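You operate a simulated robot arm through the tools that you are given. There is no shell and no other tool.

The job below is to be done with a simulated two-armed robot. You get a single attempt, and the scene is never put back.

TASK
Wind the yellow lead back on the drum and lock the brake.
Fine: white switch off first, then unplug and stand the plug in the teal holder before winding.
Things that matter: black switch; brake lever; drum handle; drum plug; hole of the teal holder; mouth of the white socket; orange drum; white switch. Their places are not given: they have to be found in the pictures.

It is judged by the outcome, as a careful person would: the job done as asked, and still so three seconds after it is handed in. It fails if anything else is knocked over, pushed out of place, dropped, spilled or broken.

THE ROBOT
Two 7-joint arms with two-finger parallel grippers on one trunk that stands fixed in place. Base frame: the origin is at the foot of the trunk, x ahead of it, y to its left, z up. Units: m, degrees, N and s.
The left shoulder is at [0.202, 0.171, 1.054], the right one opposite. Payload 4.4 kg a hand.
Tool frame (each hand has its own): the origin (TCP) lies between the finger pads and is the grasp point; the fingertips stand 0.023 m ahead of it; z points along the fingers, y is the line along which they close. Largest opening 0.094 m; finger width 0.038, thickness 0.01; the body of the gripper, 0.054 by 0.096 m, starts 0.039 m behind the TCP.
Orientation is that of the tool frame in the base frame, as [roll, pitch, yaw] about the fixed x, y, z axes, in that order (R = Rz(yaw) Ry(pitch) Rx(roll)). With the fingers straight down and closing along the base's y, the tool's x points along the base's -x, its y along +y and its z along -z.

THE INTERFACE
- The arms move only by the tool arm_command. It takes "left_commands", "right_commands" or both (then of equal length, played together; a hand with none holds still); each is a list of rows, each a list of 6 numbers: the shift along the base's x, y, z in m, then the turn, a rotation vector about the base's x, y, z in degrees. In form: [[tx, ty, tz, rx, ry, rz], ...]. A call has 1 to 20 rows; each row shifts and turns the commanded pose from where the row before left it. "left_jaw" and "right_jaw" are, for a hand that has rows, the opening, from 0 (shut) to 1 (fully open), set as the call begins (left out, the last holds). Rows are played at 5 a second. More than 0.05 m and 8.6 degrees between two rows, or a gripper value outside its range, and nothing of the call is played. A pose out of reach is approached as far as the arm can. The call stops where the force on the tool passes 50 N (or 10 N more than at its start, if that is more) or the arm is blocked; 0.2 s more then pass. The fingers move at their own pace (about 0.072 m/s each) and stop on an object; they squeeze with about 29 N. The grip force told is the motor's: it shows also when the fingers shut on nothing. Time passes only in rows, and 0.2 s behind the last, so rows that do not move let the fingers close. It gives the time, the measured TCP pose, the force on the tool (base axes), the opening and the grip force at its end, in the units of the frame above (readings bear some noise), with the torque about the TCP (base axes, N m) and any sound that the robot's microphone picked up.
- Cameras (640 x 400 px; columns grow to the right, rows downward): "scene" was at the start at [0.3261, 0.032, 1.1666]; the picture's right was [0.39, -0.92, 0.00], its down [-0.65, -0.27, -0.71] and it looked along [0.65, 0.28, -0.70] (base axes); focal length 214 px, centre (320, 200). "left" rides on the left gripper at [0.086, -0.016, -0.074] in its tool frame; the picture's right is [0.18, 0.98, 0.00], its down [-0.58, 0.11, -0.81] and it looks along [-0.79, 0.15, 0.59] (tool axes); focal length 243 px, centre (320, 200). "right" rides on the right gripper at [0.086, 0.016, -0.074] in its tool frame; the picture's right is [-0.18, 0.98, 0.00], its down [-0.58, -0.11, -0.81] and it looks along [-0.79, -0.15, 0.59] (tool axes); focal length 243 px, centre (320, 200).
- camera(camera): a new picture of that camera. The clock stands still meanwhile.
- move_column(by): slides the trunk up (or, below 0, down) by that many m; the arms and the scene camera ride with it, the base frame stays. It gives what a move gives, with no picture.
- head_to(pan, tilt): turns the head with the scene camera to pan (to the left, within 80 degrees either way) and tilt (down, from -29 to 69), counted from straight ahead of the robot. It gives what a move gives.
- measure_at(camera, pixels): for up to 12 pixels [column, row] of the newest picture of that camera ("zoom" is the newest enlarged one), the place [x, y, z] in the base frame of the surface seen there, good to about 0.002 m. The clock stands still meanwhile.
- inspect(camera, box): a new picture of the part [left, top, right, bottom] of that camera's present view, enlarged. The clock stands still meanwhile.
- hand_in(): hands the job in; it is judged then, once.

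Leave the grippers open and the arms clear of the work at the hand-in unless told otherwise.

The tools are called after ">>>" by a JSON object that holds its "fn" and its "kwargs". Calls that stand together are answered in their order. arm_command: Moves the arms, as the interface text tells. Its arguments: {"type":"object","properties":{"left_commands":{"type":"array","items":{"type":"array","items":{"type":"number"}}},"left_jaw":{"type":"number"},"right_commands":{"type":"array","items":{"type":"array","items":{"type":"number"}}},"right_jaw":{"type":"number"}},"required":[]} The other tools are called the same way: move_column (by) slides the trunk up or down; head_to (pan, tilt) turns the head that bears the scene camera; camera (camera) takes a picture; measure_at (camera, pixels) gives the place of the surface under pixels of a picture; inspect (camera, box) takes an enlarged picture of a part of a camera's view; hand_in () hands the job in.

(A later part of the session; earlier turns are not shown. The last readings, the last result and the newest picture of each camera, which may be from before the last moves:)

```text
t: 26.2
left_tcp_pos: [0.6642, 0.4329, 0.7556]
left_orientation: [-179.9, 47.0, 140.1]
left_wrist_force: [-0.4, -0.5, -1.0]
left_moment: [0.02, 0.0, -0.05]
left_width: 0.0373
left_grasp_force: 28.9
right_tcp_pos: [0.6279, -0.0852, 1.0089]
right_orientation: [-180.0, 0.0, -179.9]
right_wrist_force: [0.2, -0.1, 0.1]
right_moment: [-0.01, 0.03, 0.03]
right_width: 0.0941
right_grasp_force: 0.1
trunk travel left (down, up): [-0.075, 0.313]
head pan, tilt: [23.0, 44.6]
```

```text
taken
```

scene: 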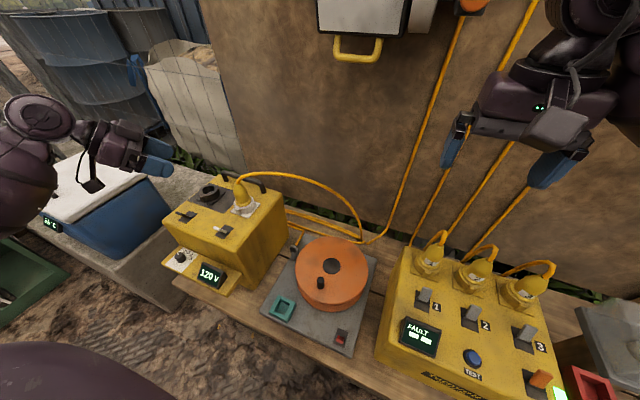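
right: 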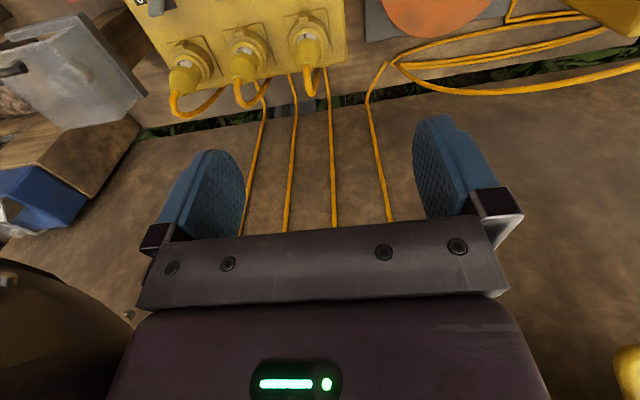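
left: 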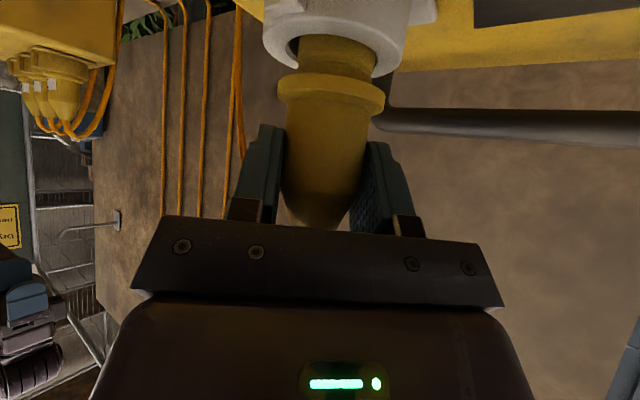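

The plug is coming out freely, and its narrower nose shows below the collar. I'll continue straight up until it is clear.

>>> {"fn": "arm_command", "kwargs": {"left_commands": [[0, 0, 0.01, 0, 0, 0], [0, 0, 0.01, 0, 0, 0], [0, 0, 0.015, 0, 0, 0], [0, 0, 0.015, 0, 0, 0], [0, 0, 0.02, 0, 0, 0], [0, 0, 0, 0, 0, 0]], "left_jaw": 0.0}}

>>> {"fn": "camera", "kwargs": {"camera": "left"}}

>>> {"fn": "camera", "kwargs": {"camera": "scene"}}

>>> {"fn": "inspect", "kwargs": {"camera": "scene", "box": [150, 120, 330, 260]}}

```text
t: 27.6
left_tcp_pos: [0.6636, 0.4343, 0.8255]
left_orientation: [-179.9, 47.1, 140.1]
left_wrist_force: [-0.4, 1.3, -1.8]
left_moment: [-0.01, -0.02, 0.02]
left_width: 0.0369
left_grasp_force: 28.9
right_tcp_pos: [0.6268, -0.0836, 1.01]
right_orientation: [180.0, 0.0, -180.0]
right_wrist_force: [0.3, 0.7, 0.4]
right_moment: [0.05, 0.0, 0.0]
right_width: 0.0938
right_grasp_force: 0.1
trunk travel left (down, up): [-0.075, 0.313]
head pan, tilt: [23.0, 44.6]
```

```text
taken
```

left: 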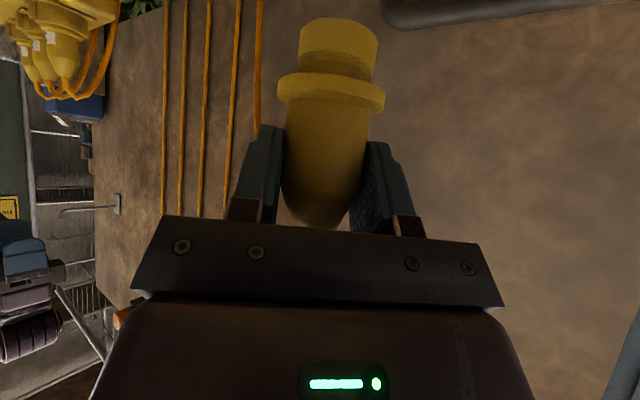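

```text
taken
```

scene: 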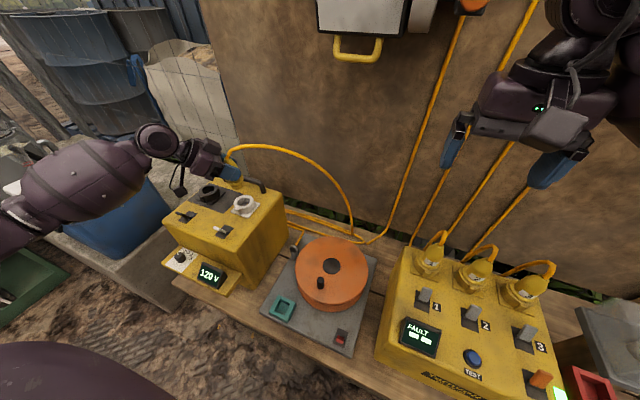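

```text
2.86 times, centred on (240, 190) of scene
```

zoom: 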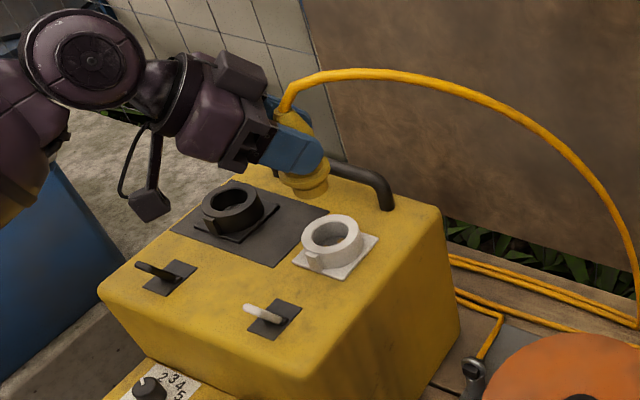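

The plug is out and the white socket is empty. I'll measure the nose and collar of the held plug from the left camera to know its length below the grip.

>>> {"fn": "measure_at", "kwargs": {"camera": "left", "pixels": [[338, 30], [302, 40], [376, 40], [338, 21], [340, 60], [282, 88], [383, 95], [332, 85], [332, 108], [330, 150], [288, 140], [372, 140]]}}

>>> {"fn": "measure_at", "kwargs": {"camera": "scene", "pixels": [[236, 184], [232, 177], [226, 152], [240, 146], [300, 155], [340, 190], [210, 273], [183, 258], [196, 300], [215, 285], [178, 268], [240, 290]]}}

```text
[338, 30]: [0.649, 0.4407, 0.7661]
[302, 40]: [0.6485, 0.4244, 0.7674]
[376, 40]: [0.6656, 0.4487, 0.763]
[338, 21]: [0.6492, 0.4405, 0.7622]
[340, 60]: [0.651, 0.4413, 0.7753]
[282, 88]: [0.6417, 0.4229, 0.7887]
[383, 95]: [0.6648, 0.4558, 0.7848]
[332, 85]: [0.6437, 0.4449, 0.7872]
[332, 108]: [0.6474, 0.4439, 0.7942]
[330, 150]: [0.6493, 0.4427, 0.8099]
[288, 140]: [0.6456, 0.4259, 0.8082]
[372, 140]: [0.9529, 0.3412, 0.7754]
```

```text
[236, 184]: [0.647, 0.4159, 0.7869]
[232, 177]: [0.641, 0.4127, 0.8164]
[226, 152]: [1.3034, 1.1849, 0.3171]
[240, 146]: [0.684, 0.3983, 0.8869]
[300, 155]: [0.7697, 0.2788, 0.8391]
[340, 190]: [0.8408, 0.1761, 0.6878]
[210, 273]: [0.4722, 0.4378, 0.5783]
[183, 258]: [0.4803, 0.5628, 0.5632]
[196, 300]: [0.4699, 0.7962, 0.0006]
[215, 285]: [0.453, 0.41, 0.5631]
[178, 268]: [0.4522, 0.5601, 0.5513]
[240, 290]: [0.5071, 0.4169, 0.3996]
```

The nose end is about 0.065 below the TCP, the collar underside about 0.042 below, and the nose is about 0.032 across. I'll carry the plug over to above the holder at a safe height, turning the hand 30° so it sits on the robot's side, away from the cord.

>>> {"fn": "arm_command", "kwargs": {"left_commands": [[-0.02, -0.03, 0, 0, 0, 4], [-0.0267, -0.033, -0.003, 0, 0, 5.2], [-0.0267, -0.033, -0.003, 0, 0, 5.2], [-0.0267, -0.033, -0.003, 0, 0, 5.2], [-0.0267, -0.033, -0.003, 0, 0, 5.2], [-0.0267, -0.033, -0.003, 0, 0, 5.2], [-0.0072, -0.006, -0.003, 0, 0, 0], [0, 0, 0, 0, 0, 0]], "left_jaw": 0.0}}

>>> {"fn": "camera", "kwargs": {"camera": "left"}}

>>> {"fn": "camera", "kwargs": {"camera": "scene"}}

```text
t: 29.4
left_tcp_pos: [0.5454, 0.2806, 0.77]
left_orientation: [-179.9, 46.9, 170.1]
left_wrist_force: [0.1, 0.3, -2.4]
left_moment: [-0.03, -0.02, -0.03]
left_width: 0.0372
left_grasp_force: 28.6
left hand out of reach, approached as far as the arm can: row 5, 6, 7
right_tcp_pos: [0.6282, -0.085, 1.0102]
right_orientation: [180.0, 0.0, -179.9]
right_wrist_force: [0.0, -0.3, -1.0]
right_moment: [-0.02, 0.03, 0.01]
right_width: 0.0939
right_grasp_force: 0.0
trunk travel left (down, up): [-0.075, 0.313]
head pan, tilt: [23.0, 44.6]
```

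```text
taken
```

left: 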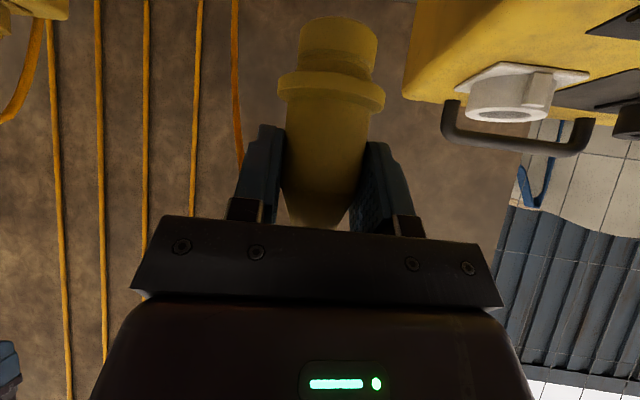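

```text
taken
```

scene: 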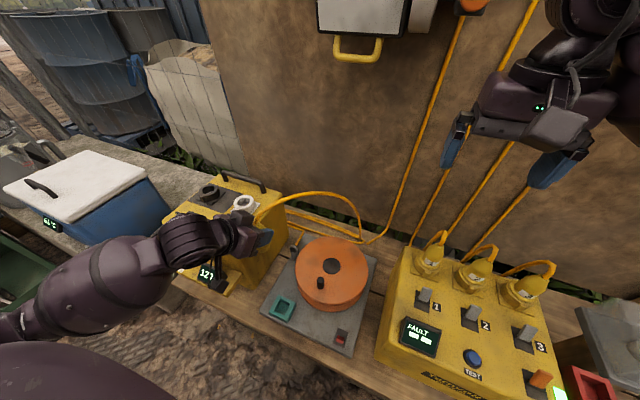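

The arm reported it could not reach the last part: this high, the wrist comes too near the shoulder. The plug is still held, now at (0.545, 0.281, 0.770). Before going lower I'll find where the forearm is relative to the box's tray (scene 190,245 to 60,290).

>>> {"fn": "measure_at", "kwargs": {"camera": "scene", "pixels": [[190, 240], [165, 275], [130, 270], [110, 245], [100, 310], [60, 290], [30, 320], [217, 285], [245, 235], [262, 238], [140, 300], [270, 215]]}}

>>> {"fn": "inspect", "kwargs": {"camera": "scene", "box": [130, 160, 330, 330]}}

```text
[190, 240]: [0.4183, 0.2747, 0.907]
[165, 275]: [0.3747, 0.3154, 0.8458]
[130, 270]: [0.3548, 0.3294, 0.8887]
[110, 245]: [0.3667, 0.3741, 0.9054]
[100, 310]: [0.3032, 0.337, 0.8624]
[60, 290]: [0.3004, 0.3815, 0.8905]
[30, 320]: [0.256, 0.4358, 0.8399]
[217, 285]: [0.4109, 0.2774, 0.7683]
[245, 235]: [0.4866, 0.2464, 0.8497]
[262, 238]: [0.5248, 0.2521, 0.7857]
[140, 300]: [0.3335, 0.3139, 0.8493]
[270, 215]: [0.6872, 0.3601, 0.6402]
```

```text
2.35 times, centred on (230, 245) of scene
```

zoom: 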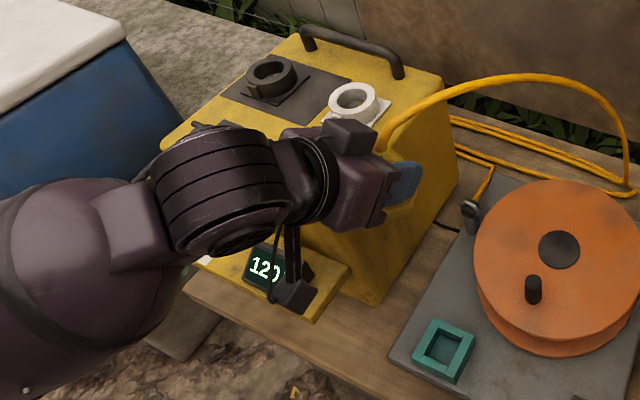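

The forearm stays at x<0.42, in front of the tray (x≥0.45), and the elbow is out to the left, so lowering is fine. I'll bring the commanded point back to where the hand really is, then go straight down to z 0.62.

>>> {"fn": "arm_command", "kwargs": {"left_commands": [[0.02, 0.0225, -0.0185, 0, 0, 0], [0.02, 0.0225, -0.0185, 0, 0, 0], [0, 0, -0.03, 0, 0, 0], [0, 0, -0.03, 0, 0, 0], [0, 0, -0.03, 0, 0, 0], [0, 0, -0.03, 0, 0, 0], [0, 0, -0.03, 0, 0, 0], [0, 0, 0, 0, 0, 0]], "left_jaw": 0.0}}

>>> {"fn": "camera", "kwargs": {"camera": "scene"}}

>>> {"fn": "camera", "kwargs": {"camera": "left"}}

```text
t: 30.4
left_tcp_pos: [0.5899, 0.3263, 0.6859]
left_orientation: [179.3, 48.4, 169.2]
left_wrist_force: [-9.7, 0.1, 24.3]
left_moment: [0.86, 0.32, 0.37]
left_width: 0.0372
left_grasp_force: 29.3
right_tcp_pos: [0.6268, -0.085, 1.0093]
right_orientation: [-179.8, 0.0, 179.9]
right_wrist_force: [0.2, 0.2, -1.1]
right_moment: [-0.04, 0.02, 0.01]
right_width: 0.0939
right_grasp_force: 0.1
trunk travel left (down, up): [-0.075, 0.313]
head pan, tilt: [23.0, 44.6]
stopped in row 5 (left hand): the force on the tool passed its limit at 59 N (the readings are from after the stop); the commanded pose is now the measured one
```

```text
taken
```

scene: 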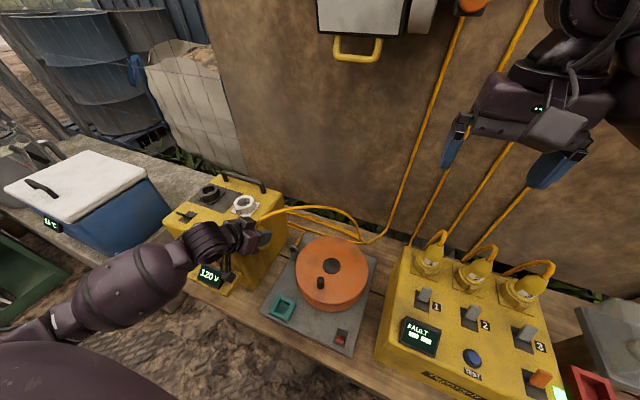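

```text
taken
```

left: 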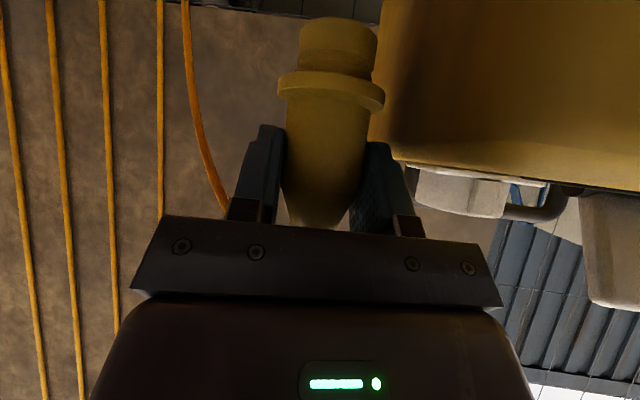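

The hand touched the box. The earlier out-of-reach command had already been reset to the real pose, so my correction moved it too far in +x/+y. The plug is still held. I'll lift straight up right away, then check that nothing shifted.

>>> {"fn": "arm_command", "kwargs": {"left_commands": [[0, 0, 0.01, 0, 0, 0], [0, 0, 0.02, 0, 0, 0], [0, 0, 0.03, 0, 0, 0], [0, -0.01, 0.02, 0, 0, 0], [0, 0, 0, 0, 0, 0]], "left_jaw": 0.0}}

>>> {"fn": "camera", "kwargs": {"camera": "scene"}}

>>> {"fn": "inspect", "kwargs": {"camera": "scene", "box": [150, 160, 300, 300]}}

```text
t: 31.6
left_tcp_pos: [0.5902, 0.3176, 0.7609]
left_orientation: [179.5, 47.9, 169.4]
left_wrist_force: [1.1, 0.6, -0.9]
left_moment: [-0.01, 0.02, 0.01]
left_width: 0.0373
left_grasp_force: 29.0
right_tcp_pos: [0.6283, -0.0838, 1.0089]
right_orientation: [179.9, -0.1, -180.0]
right_wrist_force: [-0.4, -0.7, 0.0]
right_moment: [0.01, 0.02, -0.04]
right_width: 0.0936
right_grasp_force: 0.1
trunk travel left (down, up): [-0.075, 0.313]
head pan, tilt: [23.0, 44.6]
```

```text
taken
```

scene: 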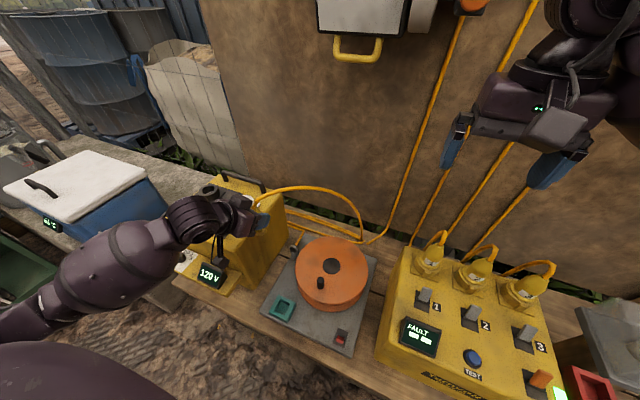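

```text
2.86 times, centred on (225, 230) of scene
```

zoom: 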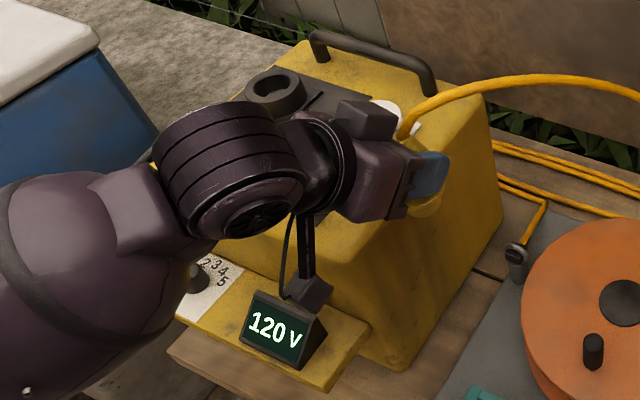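

Everything on the box looks unmoved: the display, handle and edges are at the same pixels as before. I'll move the plug sideways (-y) away from the box first, to y≈0.24, before lowering.

>>> {"fn": "arm_command", "kwargs": {"left_commands": [[0, -0.026, -0.005, 0, 0, 0], [0, -0.026, -0.005, 0, 0, 0], [0, -0.026, -0.005, 0, 0, 0], [0, 0, 0, 0, 0, 0]], "left_jaw": 0.0}}

>>> {"fn": "camera", "kwargs": {"camera": "scene"}}

>>> {"fn": "camera", "kwargs": {"camera": "left"}}

```text
t: 32.6
left_tcp_pos: [0.588, 0.2393, 0.7462]
left_orientation: [179.5, 48.0, 169.4]
left_wrist_force: [0.0, -0.2, -1.0]
left_moment: [0.0, 0.01, 0.03]
left_width: 0.0372
left_grasp_force: 29.4
right_tcp_pos: [0.6273, -0.0834, 1.0081]
right_orientation: [179.9, -0.1, 179.9]
right_wrist_force: [-0.6, -0.3, -0.7]
right_moment: [0.01, 0.06, -0.01]
right_width: 0.0939
right_grasp_force: 0.1
trunk travel left (down, up): [-0.075, 0.313]
head pan, tilt: [23.0, 44.6]
```

```text
taken
```

scene: 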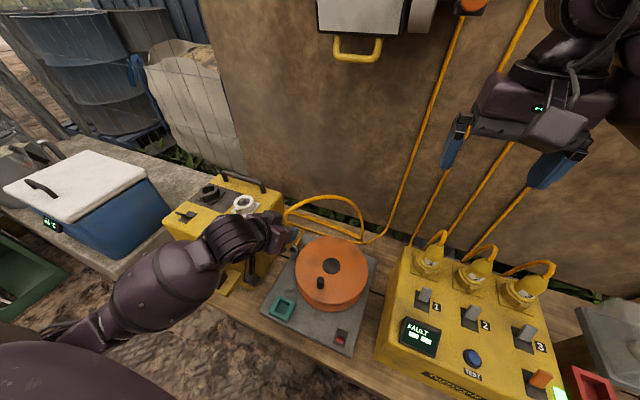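

```text
taken
```

left: 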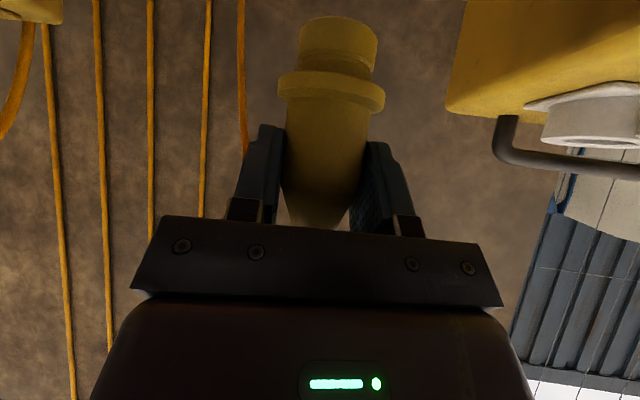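

The plug sits in the grip exactly as before, so it didn't slip. The hand is 1° off its tilt from the touch. I'll correct that and lower to z≈0.66, watching the force.

>>> {"fn": "arm_command", "kwargs": {"left_commands": [[0, 0, 0, 0.18, 0.98, 0.6], [-0.004, 0, -0.02, 0, 0, 0], [-0.004, 0, -0.02, 0, 0, 0], [-0.004, 0, -0.02, 0, 0, 0], [-0.004, 0, -0.02, 0, 0, 0], [0, 0, 0, 0, 0, 0]], "left_jaw": 0.0}}

>>> {"fn": "camera", "kwargs": {"camera": "scene"}}

>>> {"fn": "camera", "kwargs": {"camera": "left"}}

```text
t: 34.0
left_tcp_pos: [0.5716, 0.238, 0.6659]
left_orientation: [179.5, 47.0, 170.0]
left_wrist_force: [-0.8, 0.2, -2.4]
left_moment: [-0.02, -0.01, 0.0]
left_width: 0.0369
left_grasp_force: 29.2
right_tcp_pos: [0.6275, -0.0833, 1.0098]
right_orientation: [180.0, -0.2, -179.9]
right_wrist_force: [-0.2, 0.5, -0.7]
right_moment: [0.0, -0.01, 0.03]
right_width: 0.0941
right_grasp_force: 0.1
trunk travel left (down, up): [-0.075, 0.313]
head pan, tilt: [23.0, 44.6]
```

```text
taken
```

scene: 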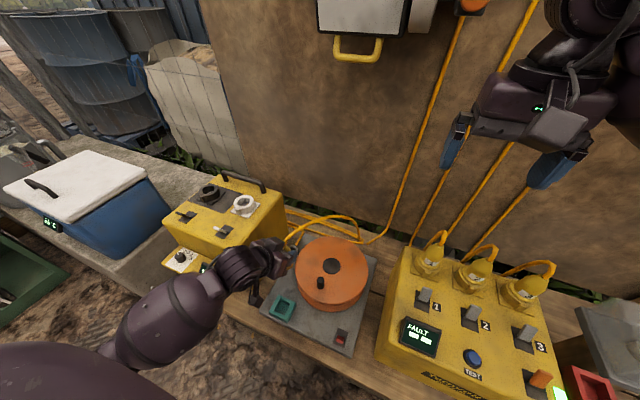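

```text
taken
```

left: 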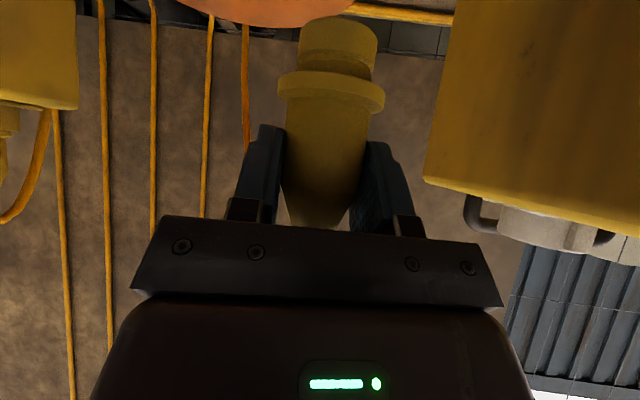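

Good: both switches still lean toward the robot and the hand is free. I'll move down and back over the holder to about (0.505, 0.233, 0.60).

>>> {"fn": "arm_command", "kwargs": {"left_commands": [[-0.0165, -0.001, -0.0165, 0, 0, 0], [-0.0165, -0.001, -0.0165, 0, 0, 0], [-0.0165, -0.001, -0.0165, 0, 0, 0], [-0.0165, -0.001, -0.0165, 0, 0, 0], [0, 0, 0, 0, 0, 0]], "left_jaw": 0.0}}

>>> {"fn": "camera", "kwargs": {"camera": "scene"}}

>>> {"fn": "camera", "kwargs": {"camera": "left"}}

>>> {"fn": "inspect", "kwargs": {"camera": "scene", "box": [220, 220, 360, 340]}}

```text
t: 35.2
left_tcp_pos: [0.5056, 0.2361, 0.6004]
left_orientation: [179.4, 47.0, 169.9]
left_wrist_force: [-0.9, 0.0, -1.8]
left_moment: [-0.05, -0.02, -0.01]
left_width: 0.0372
left_grasp_force: 28.8
right_tcp_pos: [0.6272, -0.0829, 1.0098]
right_orientation: [180.0, 0.0, 180.0]
right_wrist_force: [0.1, 0.3, 0.1]
right_moment: [0.0, 0.01, 0.01]
right_width: 0.0942
right_grasp_force: 0.2
trunk travel left (down, up): [-0.075, 0.313]
head pan, tilt: [23.0, 44.6]
```

```text
taken
```

scene: 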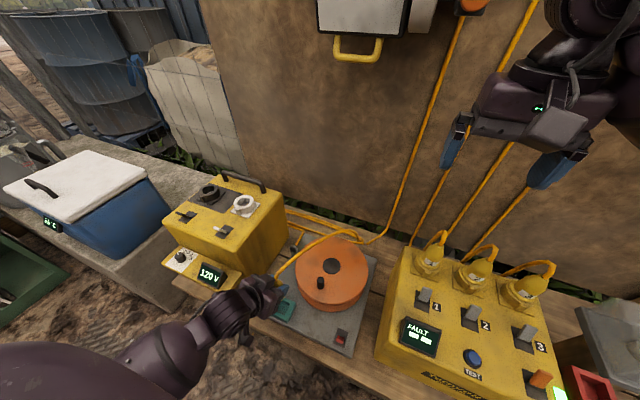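

```text
taken
```

left: 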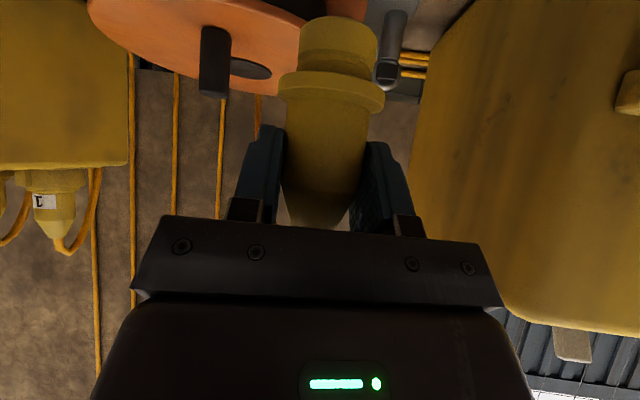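

```text
3.33 times, centred on (290, 280) of scene
```

zoom: 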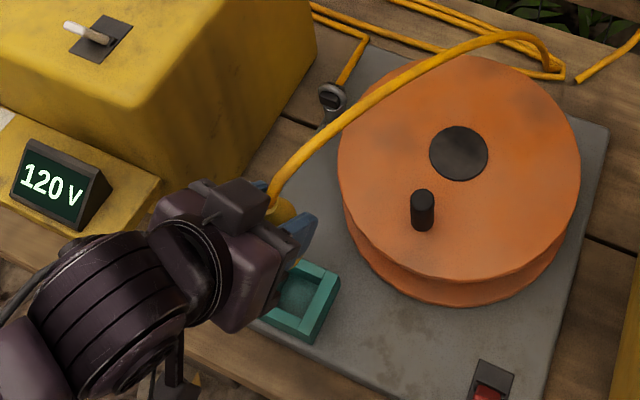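

The plug is above the holder, which shows under the hand at zoom (300,300). To centre it I need the plug axis relative to the hand, so I'll measure the nose from the left camera, and the now-empty white socket's rim to get the axis it was gripped on.

>>> {"fn": "measure_at", "kwargs": {"camera": "left", "pixels": [[338, 30], [303, 45], [374, 48], [320, 40], [355, 42], [338, 55], [284, 92], [380, 98], [332, 88], [310, 86], [355, 90], [330, 140]]}}

>>> {"fn": "inspect", "kwargs": {"camera": "scene", "box": [215, 185, 275, 225]}}

```text
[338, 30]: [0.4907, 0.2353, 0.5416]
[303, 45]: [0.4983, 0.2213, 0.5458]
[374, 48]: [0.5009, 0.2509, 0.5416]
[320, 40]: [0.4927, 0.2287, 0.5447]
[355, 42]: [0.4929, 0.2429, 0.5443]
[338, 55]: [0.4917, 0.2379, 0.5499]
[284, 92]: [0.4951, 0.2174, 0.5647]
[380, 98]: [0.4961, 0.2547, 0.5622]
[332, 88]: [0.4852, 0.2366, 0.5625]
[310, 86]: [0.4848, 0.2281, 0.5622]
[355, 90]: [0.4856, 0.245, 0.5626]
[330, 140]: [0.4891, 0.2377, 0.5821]
```

```text
10.00 times, centred on (245, 205) of scene
```

zoom: 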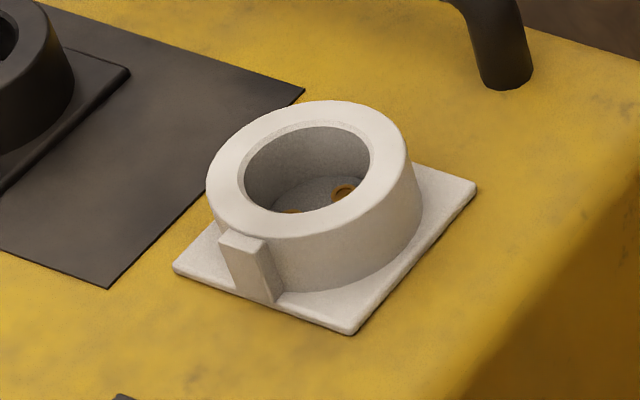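

From these points the nose centre is about (0.507, 0.236), radius ≈0.0165, and the collar radius is ≈0.022. The hole is only slightly bigger, so I need its centre well. I'll take a tight view of the holder.

>>> {"fn": "inspect", "kwargs": {"camera": "scene", "box": [266, 290, 306, 325]}}

>>> {"fn": "camera", "kwargs": {"camera": "right"}}

```text
11.43 times, centred on (286, 308) of scene
```

zoom: 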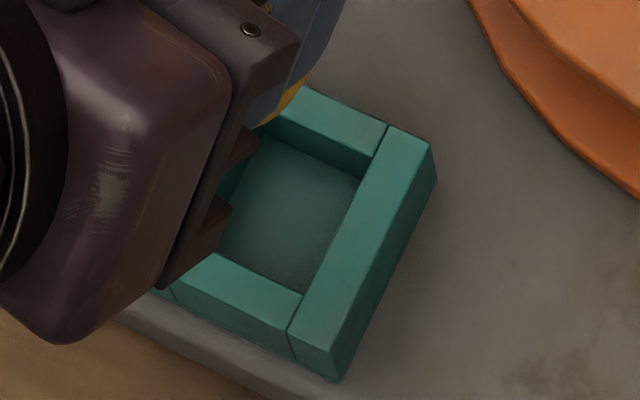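

```text
taken
```

right: 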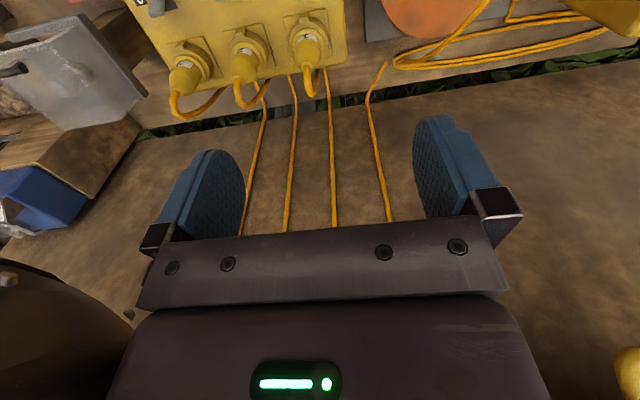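

>>> {"fn": "measure_at", "kwargs": {"camera": "zoom", "pixels": [[382, 145], [350, 208], [318, 270], [427, 150], [385, 235], [345, 325], [285, 290], [250, 272], [275, 325], [320, 138], [360, 155], [350, 108]]}}

>>> {"fn": "measure_at", "kwargs": {"camera": "zoom", "pixels": [[345, 210], [354, 208], [358, 208], [338, 240], [342, 240], [260, 279], [262, 274], [264, 270], [270, 265], [345, 150], [343, 155], [340, 162]]}}

```text
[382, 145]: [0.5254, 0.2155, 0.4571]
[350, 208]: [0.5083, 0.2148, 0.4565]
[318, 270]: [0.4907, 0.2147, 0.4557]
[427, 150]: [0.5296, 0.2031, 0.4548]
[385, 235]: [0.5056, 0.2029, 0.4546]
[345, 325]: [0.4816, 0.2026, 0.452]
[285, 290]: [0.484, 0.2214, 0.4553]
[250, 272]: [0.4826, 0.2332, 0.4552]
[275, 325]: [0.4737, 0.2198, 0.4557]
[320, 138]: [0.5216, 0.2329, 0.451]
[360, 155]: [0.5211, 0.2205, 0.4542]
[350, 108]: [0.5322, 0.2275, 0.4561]
```

```text
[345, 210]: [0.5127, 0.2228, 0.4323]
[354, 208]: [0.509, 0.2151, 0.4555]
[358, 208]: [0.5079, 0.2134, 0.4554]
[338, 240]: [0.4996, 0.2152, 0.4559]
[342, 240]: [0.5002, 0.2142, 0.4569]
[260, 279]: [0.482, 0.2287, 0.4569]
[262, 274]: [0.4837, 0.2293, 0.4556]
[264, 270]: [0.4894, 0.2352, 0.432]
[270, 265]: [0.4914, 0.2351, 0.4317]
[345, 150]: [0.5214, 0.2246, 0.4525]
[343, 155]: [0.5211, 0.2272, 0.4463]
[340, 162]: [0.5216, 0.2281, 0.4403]
```

The hole spans x 0.4845–0.521 and y 0.2155–0.2525, so its centre is (0.503, 0.234) and it is 0.037 wide. The plug axis is at (0.507, 0.236). I'll shift by (-0.004, -0.002) and lower to just above the holder.

>>> {"fn": "arm_command", "kwargs": {"left_commands": [[-0.004, -0.002, -0.01, 0, 0, 0], [0, 0, -0.02, 0, 0, 0], [0, 0, -0.02, 0, 0, 0], [0, 0, -0.014, 0, 0, 0], [0, 0, 0, 0, 0, 0]], "left_jaw": 0.0}}

>>> {"fn": "camera", "kwargs": {"camera": "left"}}

>>> {"fn": "inspect", "kwargs": {"camera": "scene", "box": [230, 240, 330, 330]}}

```text
t: 36.4
left_tcp_pos: [0.5031, 0.2352, 0.5356]
left_orientation: [179.5, 46.8, 170.0]
left_wrist_force: [0.6, -0.3, -0.5]
left_moment: [-0.02, 0.01, 0.01]
left_width: 0.0372
left_grasp_force: 28.1
right_tcp_pos: [0.6275, -0.0838, 1.0093]
right_orientation: [180.0, 0.0, 180.0]
right_wrist_force: [-1.0, 1.3, -0.2]
right_moment: [0.01, 0.01, -0.03]
right_width: 0.0939
right_grasp_force: 0.0
trunk travel left (down, up): [-0.075, 0.313]
head pan, tilt: [23.0, 44.6]
```

```text
taken
```

left: 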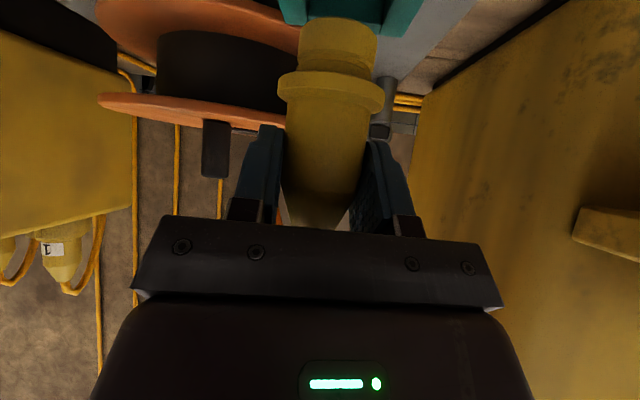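

```text
4.44 times, centred on (280, 285) of scene
```

zoom: 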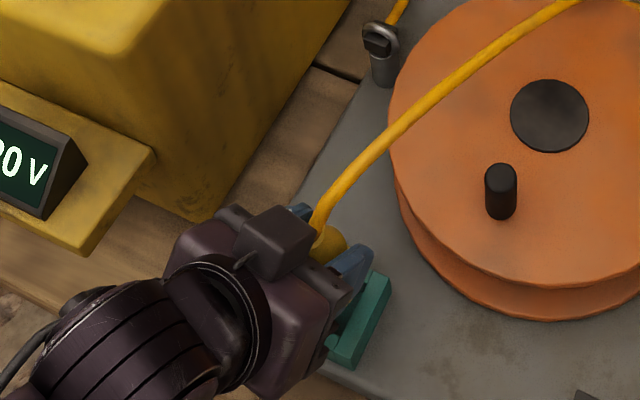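

The nose is just above the holder (teal edges at left-picture (280,10) and (420,10)). I'll measure again to check the centring.

>>> {"fn": "measure_at", "kwargs": {"camera": "left", "pixels": [[303, 45], [320, 40], [338, 38], [355, 42], [372, 48], [284, 92], [310, 86], [332, 88], [355, 90], [380, 98], [290, 12], [405, 15]]}}

```text
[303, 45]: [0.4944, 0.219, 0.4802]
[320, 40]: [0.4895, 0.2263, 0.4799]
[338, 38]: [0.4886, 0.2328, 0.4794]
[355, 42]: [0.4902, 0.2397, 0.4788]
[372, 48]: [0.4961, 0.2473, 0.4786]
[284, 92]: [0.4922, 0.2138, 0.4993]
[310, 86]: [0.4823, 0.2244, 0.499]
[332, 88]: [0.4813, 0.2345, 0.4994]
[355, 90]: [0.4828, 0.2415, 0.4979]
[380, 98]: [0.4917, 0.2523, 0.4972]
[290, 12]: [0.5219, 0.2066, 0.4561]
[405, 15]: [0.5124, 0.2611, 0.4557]
```

The nose axis is about (0.505, 0.2335) against the hole centre (0.503, 0.234). I'll correct by (-0.0015, +0.0005) and lower the nose into the hole in small steps.

>>> {"fn": "arm_command", "kwargs": {"left_commands": [[-0.0015, 0.0005, -0.005, 0, 0, 0], [0, 0, -0.005, 0, 0, 0], [0, 0, -0.005, 0, 0, 0], [0, 0, -0.004, 0, 0, 0], [0, 0, -0.004, 0, 0, 0], [0, 0, -0.004, 0, 0, 0], [0, 0, 0, 0, 0, 0]], "left_jaw": 0.0}}

>>> {"fn": "camera", "kwargs": {"camera": "left"}}

```text
t: 38.0
left_tcp_pos: [0.505, 0.2371, 0.5273]
left_orientation: [178.7, 48.9, 169.6]
left_wrist_force: [0.9, -0.1, -1.0]
left_moment: [0.0, -0.01, 0.02]
left_width: 0.037
left_grasp_force: 28.7
right_tcp_pos: [0.6197, -0.0851, 1.0174]
right_orientation: [180.0, 0.6, -180.0]
right_wrist_force: [-0.3, 0.3, 0.8]
right_moment: [-0.01, -0.01, -0.01]
right_width: 0.0939
right_grasp_force: 0.1
trunk travel left (down, up): [-0.075, 0.313]
head pan, tilt: [23.0, 44.6]
```

```text
taken
```

left: 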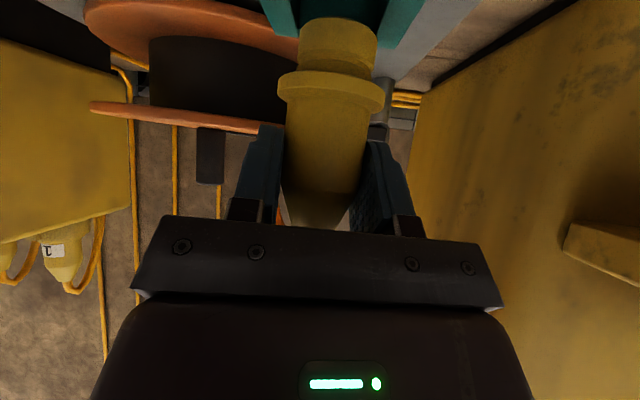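

The hand stopped short (z 0.527 instead of 0.509), the tilt changed, and even the right arm shifted slightly. So some part of the left arm above the wrist is pressing on something. I'll back up and look where.

>>> {"fn": "camera", "kwargs": {"camera": "scene"}}

>>> {"fn": "inspect", "kwargs": {"camera": "scene", "box": [80, 220, 340, 400]}}

```text
taken
```

scene: 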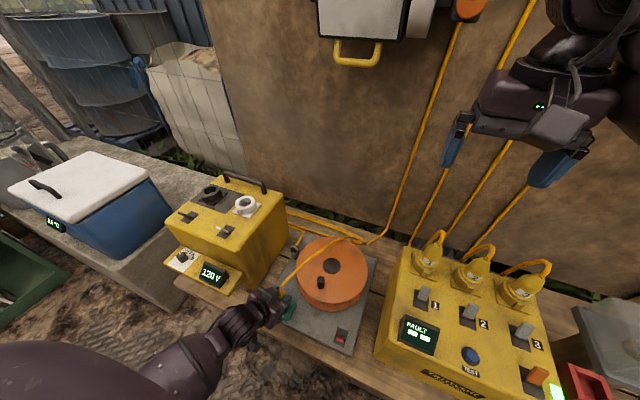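

```text
2.22 times, centred on (210, 310) of scene
```

zoom: 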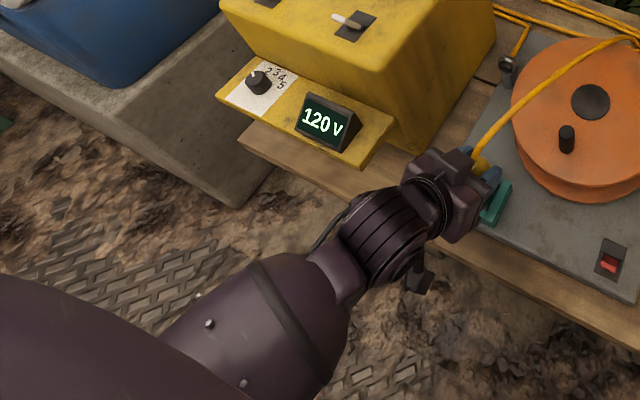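

>>> {"fn": "measure_at", "kwargs": {"camera": "zoom", "pixels": [[420, 285], [428, 270], [410, 255], [385, 270], [370, 215], [330, 275], [280, 320], [330, 380], [240, 385], [60, 340], [540, 270], [500, 262]]}}

>>> {"fn": "measure_at", "kwargs": {"camera": "zoom", "pixels": [[470, 240], [450, 240], [480, 258], [470, 285], [300, 170], [330, 180], [380, 190], [200, 370], [345, 320], [450, 175], [440, 215], [360, 285]]}}

```text
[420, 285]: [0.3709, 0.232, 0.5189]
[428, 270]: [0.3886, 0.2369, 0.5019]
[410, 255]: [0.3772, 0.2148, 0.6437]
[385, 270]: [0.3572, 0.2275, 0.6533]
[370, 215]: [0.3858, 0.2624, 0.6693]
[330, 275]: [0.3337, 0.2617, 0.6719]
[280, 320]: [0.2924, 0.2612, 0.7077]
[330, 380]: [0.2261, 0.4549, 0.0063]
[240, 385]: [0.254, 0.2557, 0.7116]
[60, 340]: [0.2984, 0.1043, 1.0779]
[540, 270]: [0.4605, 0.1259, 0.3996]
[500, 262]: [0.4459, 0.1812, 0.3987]
```

```text
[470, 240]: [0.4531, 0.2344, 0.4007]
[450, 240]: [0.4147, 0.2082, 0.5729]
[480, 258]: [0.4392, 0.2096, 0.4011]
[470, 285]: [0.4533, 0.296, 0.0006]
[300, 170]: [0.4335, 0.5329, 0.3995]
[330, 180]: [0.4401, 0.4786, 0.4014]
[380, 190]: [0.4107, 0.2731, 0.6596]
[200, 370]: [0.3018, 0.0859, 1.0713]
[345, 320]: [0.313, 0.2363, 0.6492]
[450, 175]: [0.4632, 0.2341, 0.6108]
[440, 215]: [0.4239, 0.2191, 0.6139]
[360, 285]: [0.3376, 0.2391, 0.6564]
```

The forearm now runs straight back toward the robot's own body (x 0.25 at z 0.71), so the elbow is probably jammed against the trunk. I'll lift the hand 4 cm to free it. After that I'll raise the trunk so the arm is less folded.

>>> {"fn": "arm_command", "kwargs": {"left_commands": [[0, 0, 0.01, 0, 0, 0], [0, 0, 0.015, 0, 0, 0], [0, 0, 0.02, 0, 0, 0], [0, 0, 0.02, 0, 0, 0], [0, 0, 0, 0, 0, 0]], "left_jaw": 0.0}}

```text
t: 39.2
left_tcp_pos: [0.4991, 0.2333, 0.5738]
left_orientation: [179.6, 47.0, 170.1]
left_wrist_force: [-0.5, -0.7, -1.1]
left_moment: [0.0, 0.03, 0.04]
left_width: 0.0371
left_grasp_force: 28.9
right_tcp_pos: [0.6281, -0.0839, 1.0083]
right_orientation: [-180.0, -0.1, 179.9]
right_wrist_force: [-0.5, -0.3, 0.3]
right_moment: [0.0, -0.02, 0.01]
right_width: 0.0941
right_grasp_force: 0.0
trunk travel left (down, up): [-0.075, 0.313]
head pan, tilt: [23.0, 44.6]
```

The arm is free again: the right arm is back at its old place and the tilt is 47°. Before raising the trunk I'll check what is above and near the right arm, by measuring the wall cabinet and its handle.

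>>> {"fn": "measure_at", "kwargs": {"camera": "scene", "pixels": [[355, 50], [335, 45], [380, 45], [350, 20], [420, 20], [470, 8], [400, 28], [460, 140], [550, 170], [600, 200]]}}

```text
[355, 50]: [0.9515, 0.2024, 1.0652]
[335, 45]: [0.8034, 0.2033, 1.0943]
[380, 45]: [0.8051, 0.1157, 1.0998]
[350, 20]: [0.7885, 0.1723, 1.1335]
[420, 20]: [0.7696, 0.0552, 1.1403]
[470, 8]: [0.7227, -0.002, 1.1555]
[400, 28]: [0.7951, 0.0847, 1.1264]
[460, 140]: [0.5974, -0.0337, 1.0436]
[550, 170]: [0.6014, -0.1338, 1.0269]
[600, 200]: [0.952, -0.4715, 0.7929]
```

There are wall fixtures at x≈0.72–0.80, z>1.09, not far from the right hand. I'll first draw the right hand back toward the robot, then raise the trunk.

>>> {"fn": "arm_command", "kwargs": {"right_commands": [[-0.032, -0.02, -0.008, 0, 0, 0], [-0.032, -0.02, -0.008, 0, 0, 0], [-0.032, -0.02, -0.008, 0, 0, 0], [-0.032, -0.02, -0.008, 0, 0, 0], [-0.032, -0.02, -0.008, 0, 0, 0], [0, 0, 0, 0, 0, 0]]}}

>>> {"fn": "move_column", "kwargs": {"by": 0.2}}

>>> {"fn": "camera", "kwargs": {"camera": "scene"}}

>>> {"fn": "camera", "kwargs": {"camera": "left"}}

```text
t: 40.6
left_tcp_pos: [0.4992, 0.2328, 0.5742]
left_orientation: [179.5, 47.0, 169.9]
left_wrist_force: [-0.1, 0.2, -1.8]
left_moment: [-0.02, 0.0, -0.04]
left_width: 0.0372
left_grasp_force: 28.8
right_tcp_pos: [0.4978, -0.179, 0.9763]
right_orientation: [-180.0, -0.3, -180.0]
right_wrist_force: [0.7, 0.0, 0.8]
right_moment: [0.01, 0.01, -0.03]
right_width: 0.0941
right_grasp_force: 0.0
right hand out of reach, approached as far as the arm can: row 5
trunk travel left (down, up): [-0.075, 0.313]
head pan, tilt: [23.0, 44.6]
```

```text
t: 42.8
left_tcp_pos: [0.5006, 0.2336, 0.7733]
left_orientation: [179.6, 46.9, 170.1]
left_wrist_force: [0.1, 0.3, -2.1]
left_moment: [0.04, 0.0, -0.01]
left_width: 0.0369
left_grasp_force: 28.6
right_tcp_pos: [0.4974, -0.1773, 1.1755]
right_orientation: [-179.9, -0.2, 180.0]
right_wrist_force: [-0.3, 0.0, 0.1]
right_moment: [0.03, -0.01, -0.01]
right_width: 0.094
right_grasp_force: 0.1
trunk travel left (down, up): [-0.275, 0.113]
head pan, tilt: [23.0, 44.6]
```

```text
taken
```

scene: 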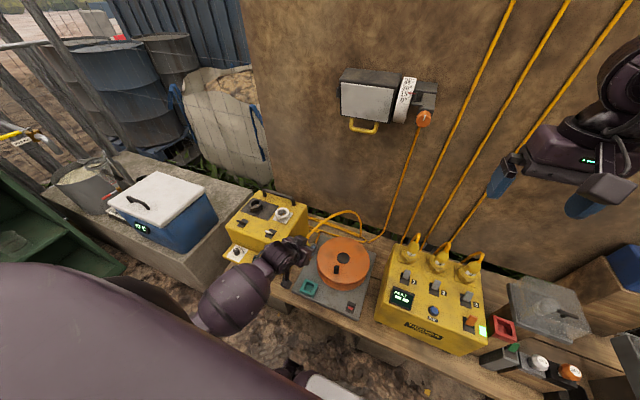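

```text
taken
```

left: 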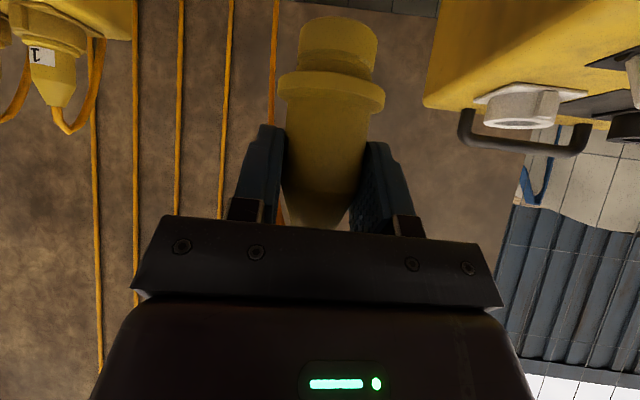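

The trunk is up 0.2 m, and the wall fixtures are clear. I'll lower the left hand again with the arm more extended, back to z≈0.575.

>>> {"fn": "arm_command", "kwargs": {"left_commands": [[0, 0, -0.028, 0, 0, 0], [0, 0, -0.028, 0, 0, 0], [0, 0, -0.028, 0, 0, 0], [0, 0, -0.028, 0, 0, 0], [0, 0, -0.028, 0, 0, 0], [0, 0, -0.028, 0, 0, 0], [0, 0, -0.028, 0, 0, 0], [0, 0, 0, 0, 0, 0]], "left_jaw": 0.0}}

>>> {"fn": "camera", "kwargs": {"camera": "scene"}}

>>> {"fn": "camera", "kwargs": {"camera": "left"}}

```text
t: 44.6
left_tcp_pos: [0.5003, 0.2322, 0.578]
left_orientation: [179.6, 47.0, 169.9]
left_wrist_force: [0.3, 0.4, -1.7]
left_moment: [-0.04, 0.02, 0.01]
left_width: 0.037
left_grasp_force: 28.8
right_tcp_pos: [0.4969, -0.1781, 1.1767]
right_orientation: [180.0, -0.1, 180.0]
right_wrist_force: [0.1, -0.7, 0.4]
right_moment: [0.01, 0.03, 0.0]
right_width: 0.0937
right_grasp_force: 0.1
trunk travel left (down, up): [-0.275, 0.113]
head pan, tilt: [23.0, 44.6]
```

```text
taken
```

scene: 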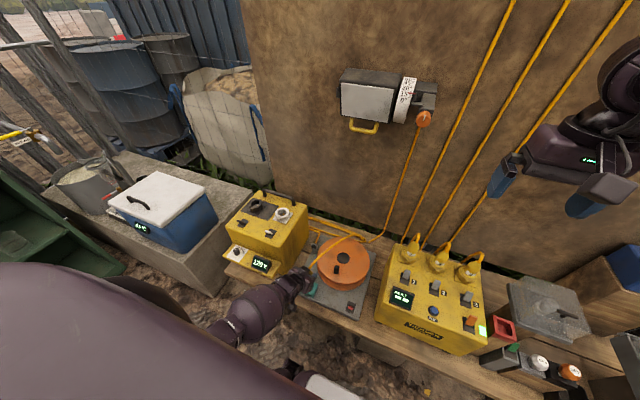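

```text
taken
```

left: 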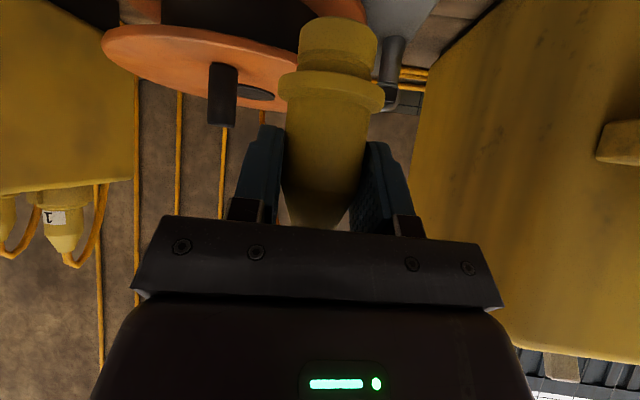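

I'll lower to z≈0.535 with a small centring shift (+0.001, +0.0025), then measure the nose again.

>>> {"fn": "arm_command", "kwargs": {"left_commands": [[0.001, 0.0025, -0.014, 0, 0, 0], [0, 0, -0.014, 0, 0, 0], [0, 0, -0.014, 0, 0, 0], [0, 0, 0, 0, 0, 0], [0, 0, 0, 0, 0, 0]], "left_jaw": 0.0}}

>>> {"fn": "camera", "kwargs": {"camera": "left"}}

>>> {"fn": "measure_at", "kwargs": {"camera": "left", "pixels": [[303, 45], [320, 40], [338, 38], [355, 42], [372, 48], [284, 92], [310, 86], [332, 88], [355, 90], [380, 98], [290, 12], [405, 15]]}}

```text
t: 45.8
left_tcp_pos: [0.503, 0.2361, 0.5369]
left_orientation: [179.6, 47.0, 170.1]
left_wrist_force: [-0.2, 0.3, -1.4]
left_moment: [0.0, -0.03, 0.01]
left_width: 0.0371
left_grasp_force: 28.9
right_tcp_pos: [0.4964, -0.1777, 1.1761]
right_orientation: [-179.9, -0.1, -179.9]
right_wrist_force: [-0.1, -0.1, 0.0]
right_moment: [0.02, 0.0, 0.0]
right_width: 0.094
right_grasp_force: 0.1
trunk travel left (down, up): [-0.275, 0.113]
head pan, tilt: [23.0, 44.6]
```

```text
taken
```

left: 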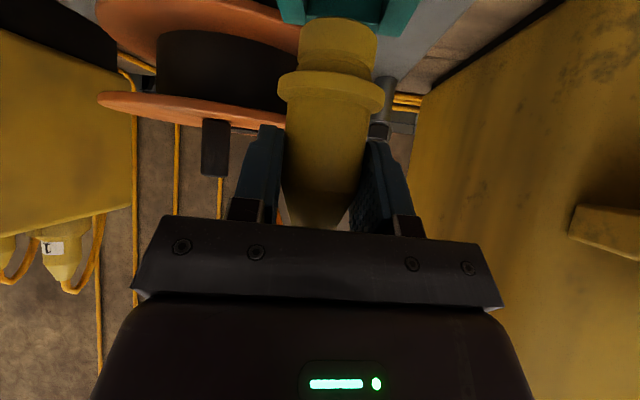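

```text
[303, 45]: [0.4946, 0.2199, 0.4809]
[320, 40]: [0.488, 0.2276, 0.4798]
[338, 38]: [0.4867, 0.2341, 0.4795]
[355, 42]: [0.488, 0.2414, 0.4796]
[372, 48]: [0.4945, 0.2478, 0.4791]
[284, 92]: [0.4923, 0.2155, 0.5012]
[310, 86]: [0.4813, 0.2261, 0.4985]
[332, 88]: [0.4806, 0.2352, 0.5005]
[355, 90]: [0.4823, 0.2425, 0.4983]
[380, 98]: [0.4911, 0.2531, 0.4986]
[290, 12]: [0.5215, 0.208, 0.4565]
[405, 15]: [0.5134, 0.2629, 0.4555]
```

The nose axis is now about (0.503, 0.234), right over the hole centre. I'll lower in small steps.

>>> {"fn": "arm_command", "kwargs": {"left_commands": [[0, 0, -0.006, 0, 0, 0], [0, 0, -0.006, 0, 0, 0], [0, 0, -0.005, 0, 0, 0], [0, 0, -0.004, 0, 0, 0], [0, 0, -0.004, 0, 0, 0], [0, 0, -0.004, 0, 0, 0], [0, 0, -0.004, 0, 0, 0], [0, 0, 0, 0, 0, 0]], "left_jaw": 0.0}}

>>> {"fn": "camera", "kwargs": {"camera": "left"}}

```text
t: 47.6
left_tcp_pos: [0.5018, 0.2354, 0.503]
left_orientation: [179.5, 47.0, 170.0]
left_wrist_force: [-0.4, -0.3, -1.1]
left_moment: [0.0, 0.02, -0.03]
left_width: 0.0371
left_grasp_force: 29.1
right_tcp_pos: [0.4981, -0.1784, 1.1767]
right_orientation: [-179.9, 0.0, 180.0]
right_wrist_force: [-0.5, -0.2, 0.1]
right_moment: [-0.02, -0.01, 0.01]
right_width: 0.0939
right_grasp_force: 0.0
trunk travel left (down, up): [-0.275, 0.113]
head pan, tilt: [23.0, 44.6]
```

```text
taken
```

left: 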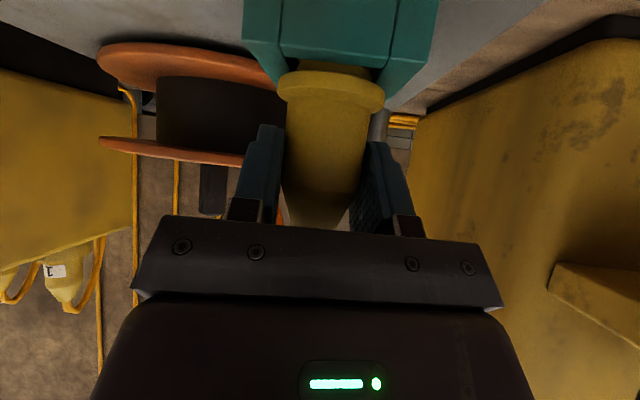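

The nose is in the hole with no force, and the collar is just above the rim. I'll lower the last few millimetres until it touches.

>>> {"fn": "arm_command", "kwargs": {"left_commands": [[0, 0, -0.002, 0, 0, 0], [0, 0, -0.002, 0, 0, 0], [0, 0, -0.002, 0, 0, 0], [0, 0, 0, 0, 0, 0]], "left_jaw": 0.0}}

>>> {"fn": "camera", "kwargs": {"camera": "left"}}

```text
t: 48.6
left_tcp_pos: [0.5017, 0.2344, 0.503]
left_orientation: [179.6, 47.0, 170.0]
left_wrist_force: [0.5, 0.9, -1.1]
left_moment: [0.03, 0.0, 0.0]
left_width: 0.0371
left_grasp_force: 29.2
left hand out of reach, approached as far as the arm can: row 2
right_tcp_pos: [0.4972, -0.1788, 1.1775]
right_orientation: [-180.0, -0.2, 179.9]
right_wrist_force: [-0.8, 0.6, -0.6]
right_moment: [0.01, -0.01, 0.01]
right_width: 0.0938
right_grasp_force: 0.0
trunk travel left (down, up): [-0.275, 0.113]
head pan, tilt: [23.0, 44.6]
```

```text
taken
```

left: 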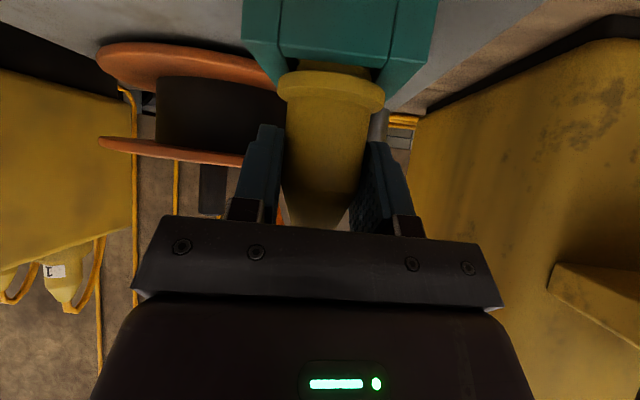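

The arm reached a joint limit about 5 mm before the end. The trunk can supply the rest: I'll lower the trunk by 4 mm, which carries the hand straight down.

>>> {"fn": "move_column", "kwargs": {"by": -0.004}}

>>> {"fn": "inspect", "kwargs": {"camera": "left", "box": [230, 0, 450, 140]}}

```text
t: 49.1
left_tcp_pos: [0.5045, 0.235, 0.5]
left_orientation: [179.6, 47.2, 169.9]
left_wrist_force: [4.6, -1.4, 11.4]
left_moment: [-0.33, -0.24, 0.04]
left_width: 0.0372
left_grasp_force: 29.3
right_tcp_pos: [0.4968, -0.1782, 1.1731]
right_orientation: [180.0, 0.0, 180.0]
right_wrist_force: [0.3, 0.0, -0.1]
right_moment: [-0.02, 0.0, 0.03]
right_width: 0.0942
right_grasp_force: 0.1
trunk travel left (down, up): [-0.271, 0.117]
head pan, tilt: [23.0, 44.6]
```

```text
2.86 times, centred on (340, 70) of left
```

zoom: 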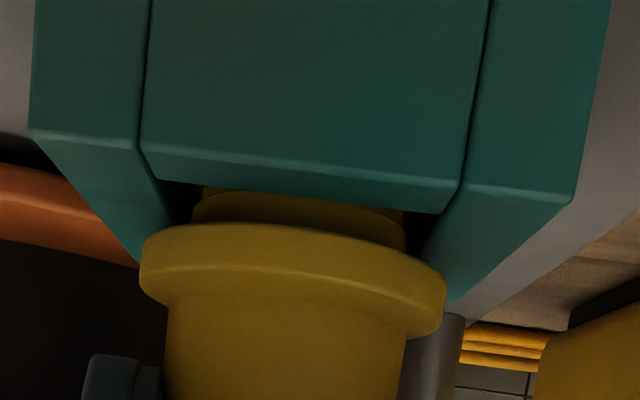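

There is 11 N upward, so the nose has touched something, probably the hole's floor. I'll go 1.5 mm lower to see if it is firm.

>>> {"fn": "move_column", "kwargs": {"by": -0.0015}}

>>> {"fn": "measure_at", "kwargs": {"camera": "left", "pixels": [[310, 78], [332, 80], [355, 84], [284, 90], [380, 96], [340, 66], [340, 58], [310, 55]]}}

```text
t: 49.6
left_tcp_pos: [0.5026, 0.2368, 0.4994]
left_orientation: [179.4, 47.2, 170.0]
left_wrist_force: [7.3, 1.3, 18.7]
left_moment: [-0.27, -0.26, 0.07]
left_width: 0.0368
left_grasp_force: 28.7
right_tcp_pos: [0.4967, -0.1796, 1.171]
right_orientation: [-180.0, 0.0, 180.0]
right_wrist_force: [0.2, 0.1, 0.2]
right_moment: [0.03, 0.03, -0.01]
right_width: 0.0939
right_grasp_force: 0.0
trunk travel left (down, up): [-0.27, 0.119]
head pan, tilt: [23.0, 44.6]
```

```text
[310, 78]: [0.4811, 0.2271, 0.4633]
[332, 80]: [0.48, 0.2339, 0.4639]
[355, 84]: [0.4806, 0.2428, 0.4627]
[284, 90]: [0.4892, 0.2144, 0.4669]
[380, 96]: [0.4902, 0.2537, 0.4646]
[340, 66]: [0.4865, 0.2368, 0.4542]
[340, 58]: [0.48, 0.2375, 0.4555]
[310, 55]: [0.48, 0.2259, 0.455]
```

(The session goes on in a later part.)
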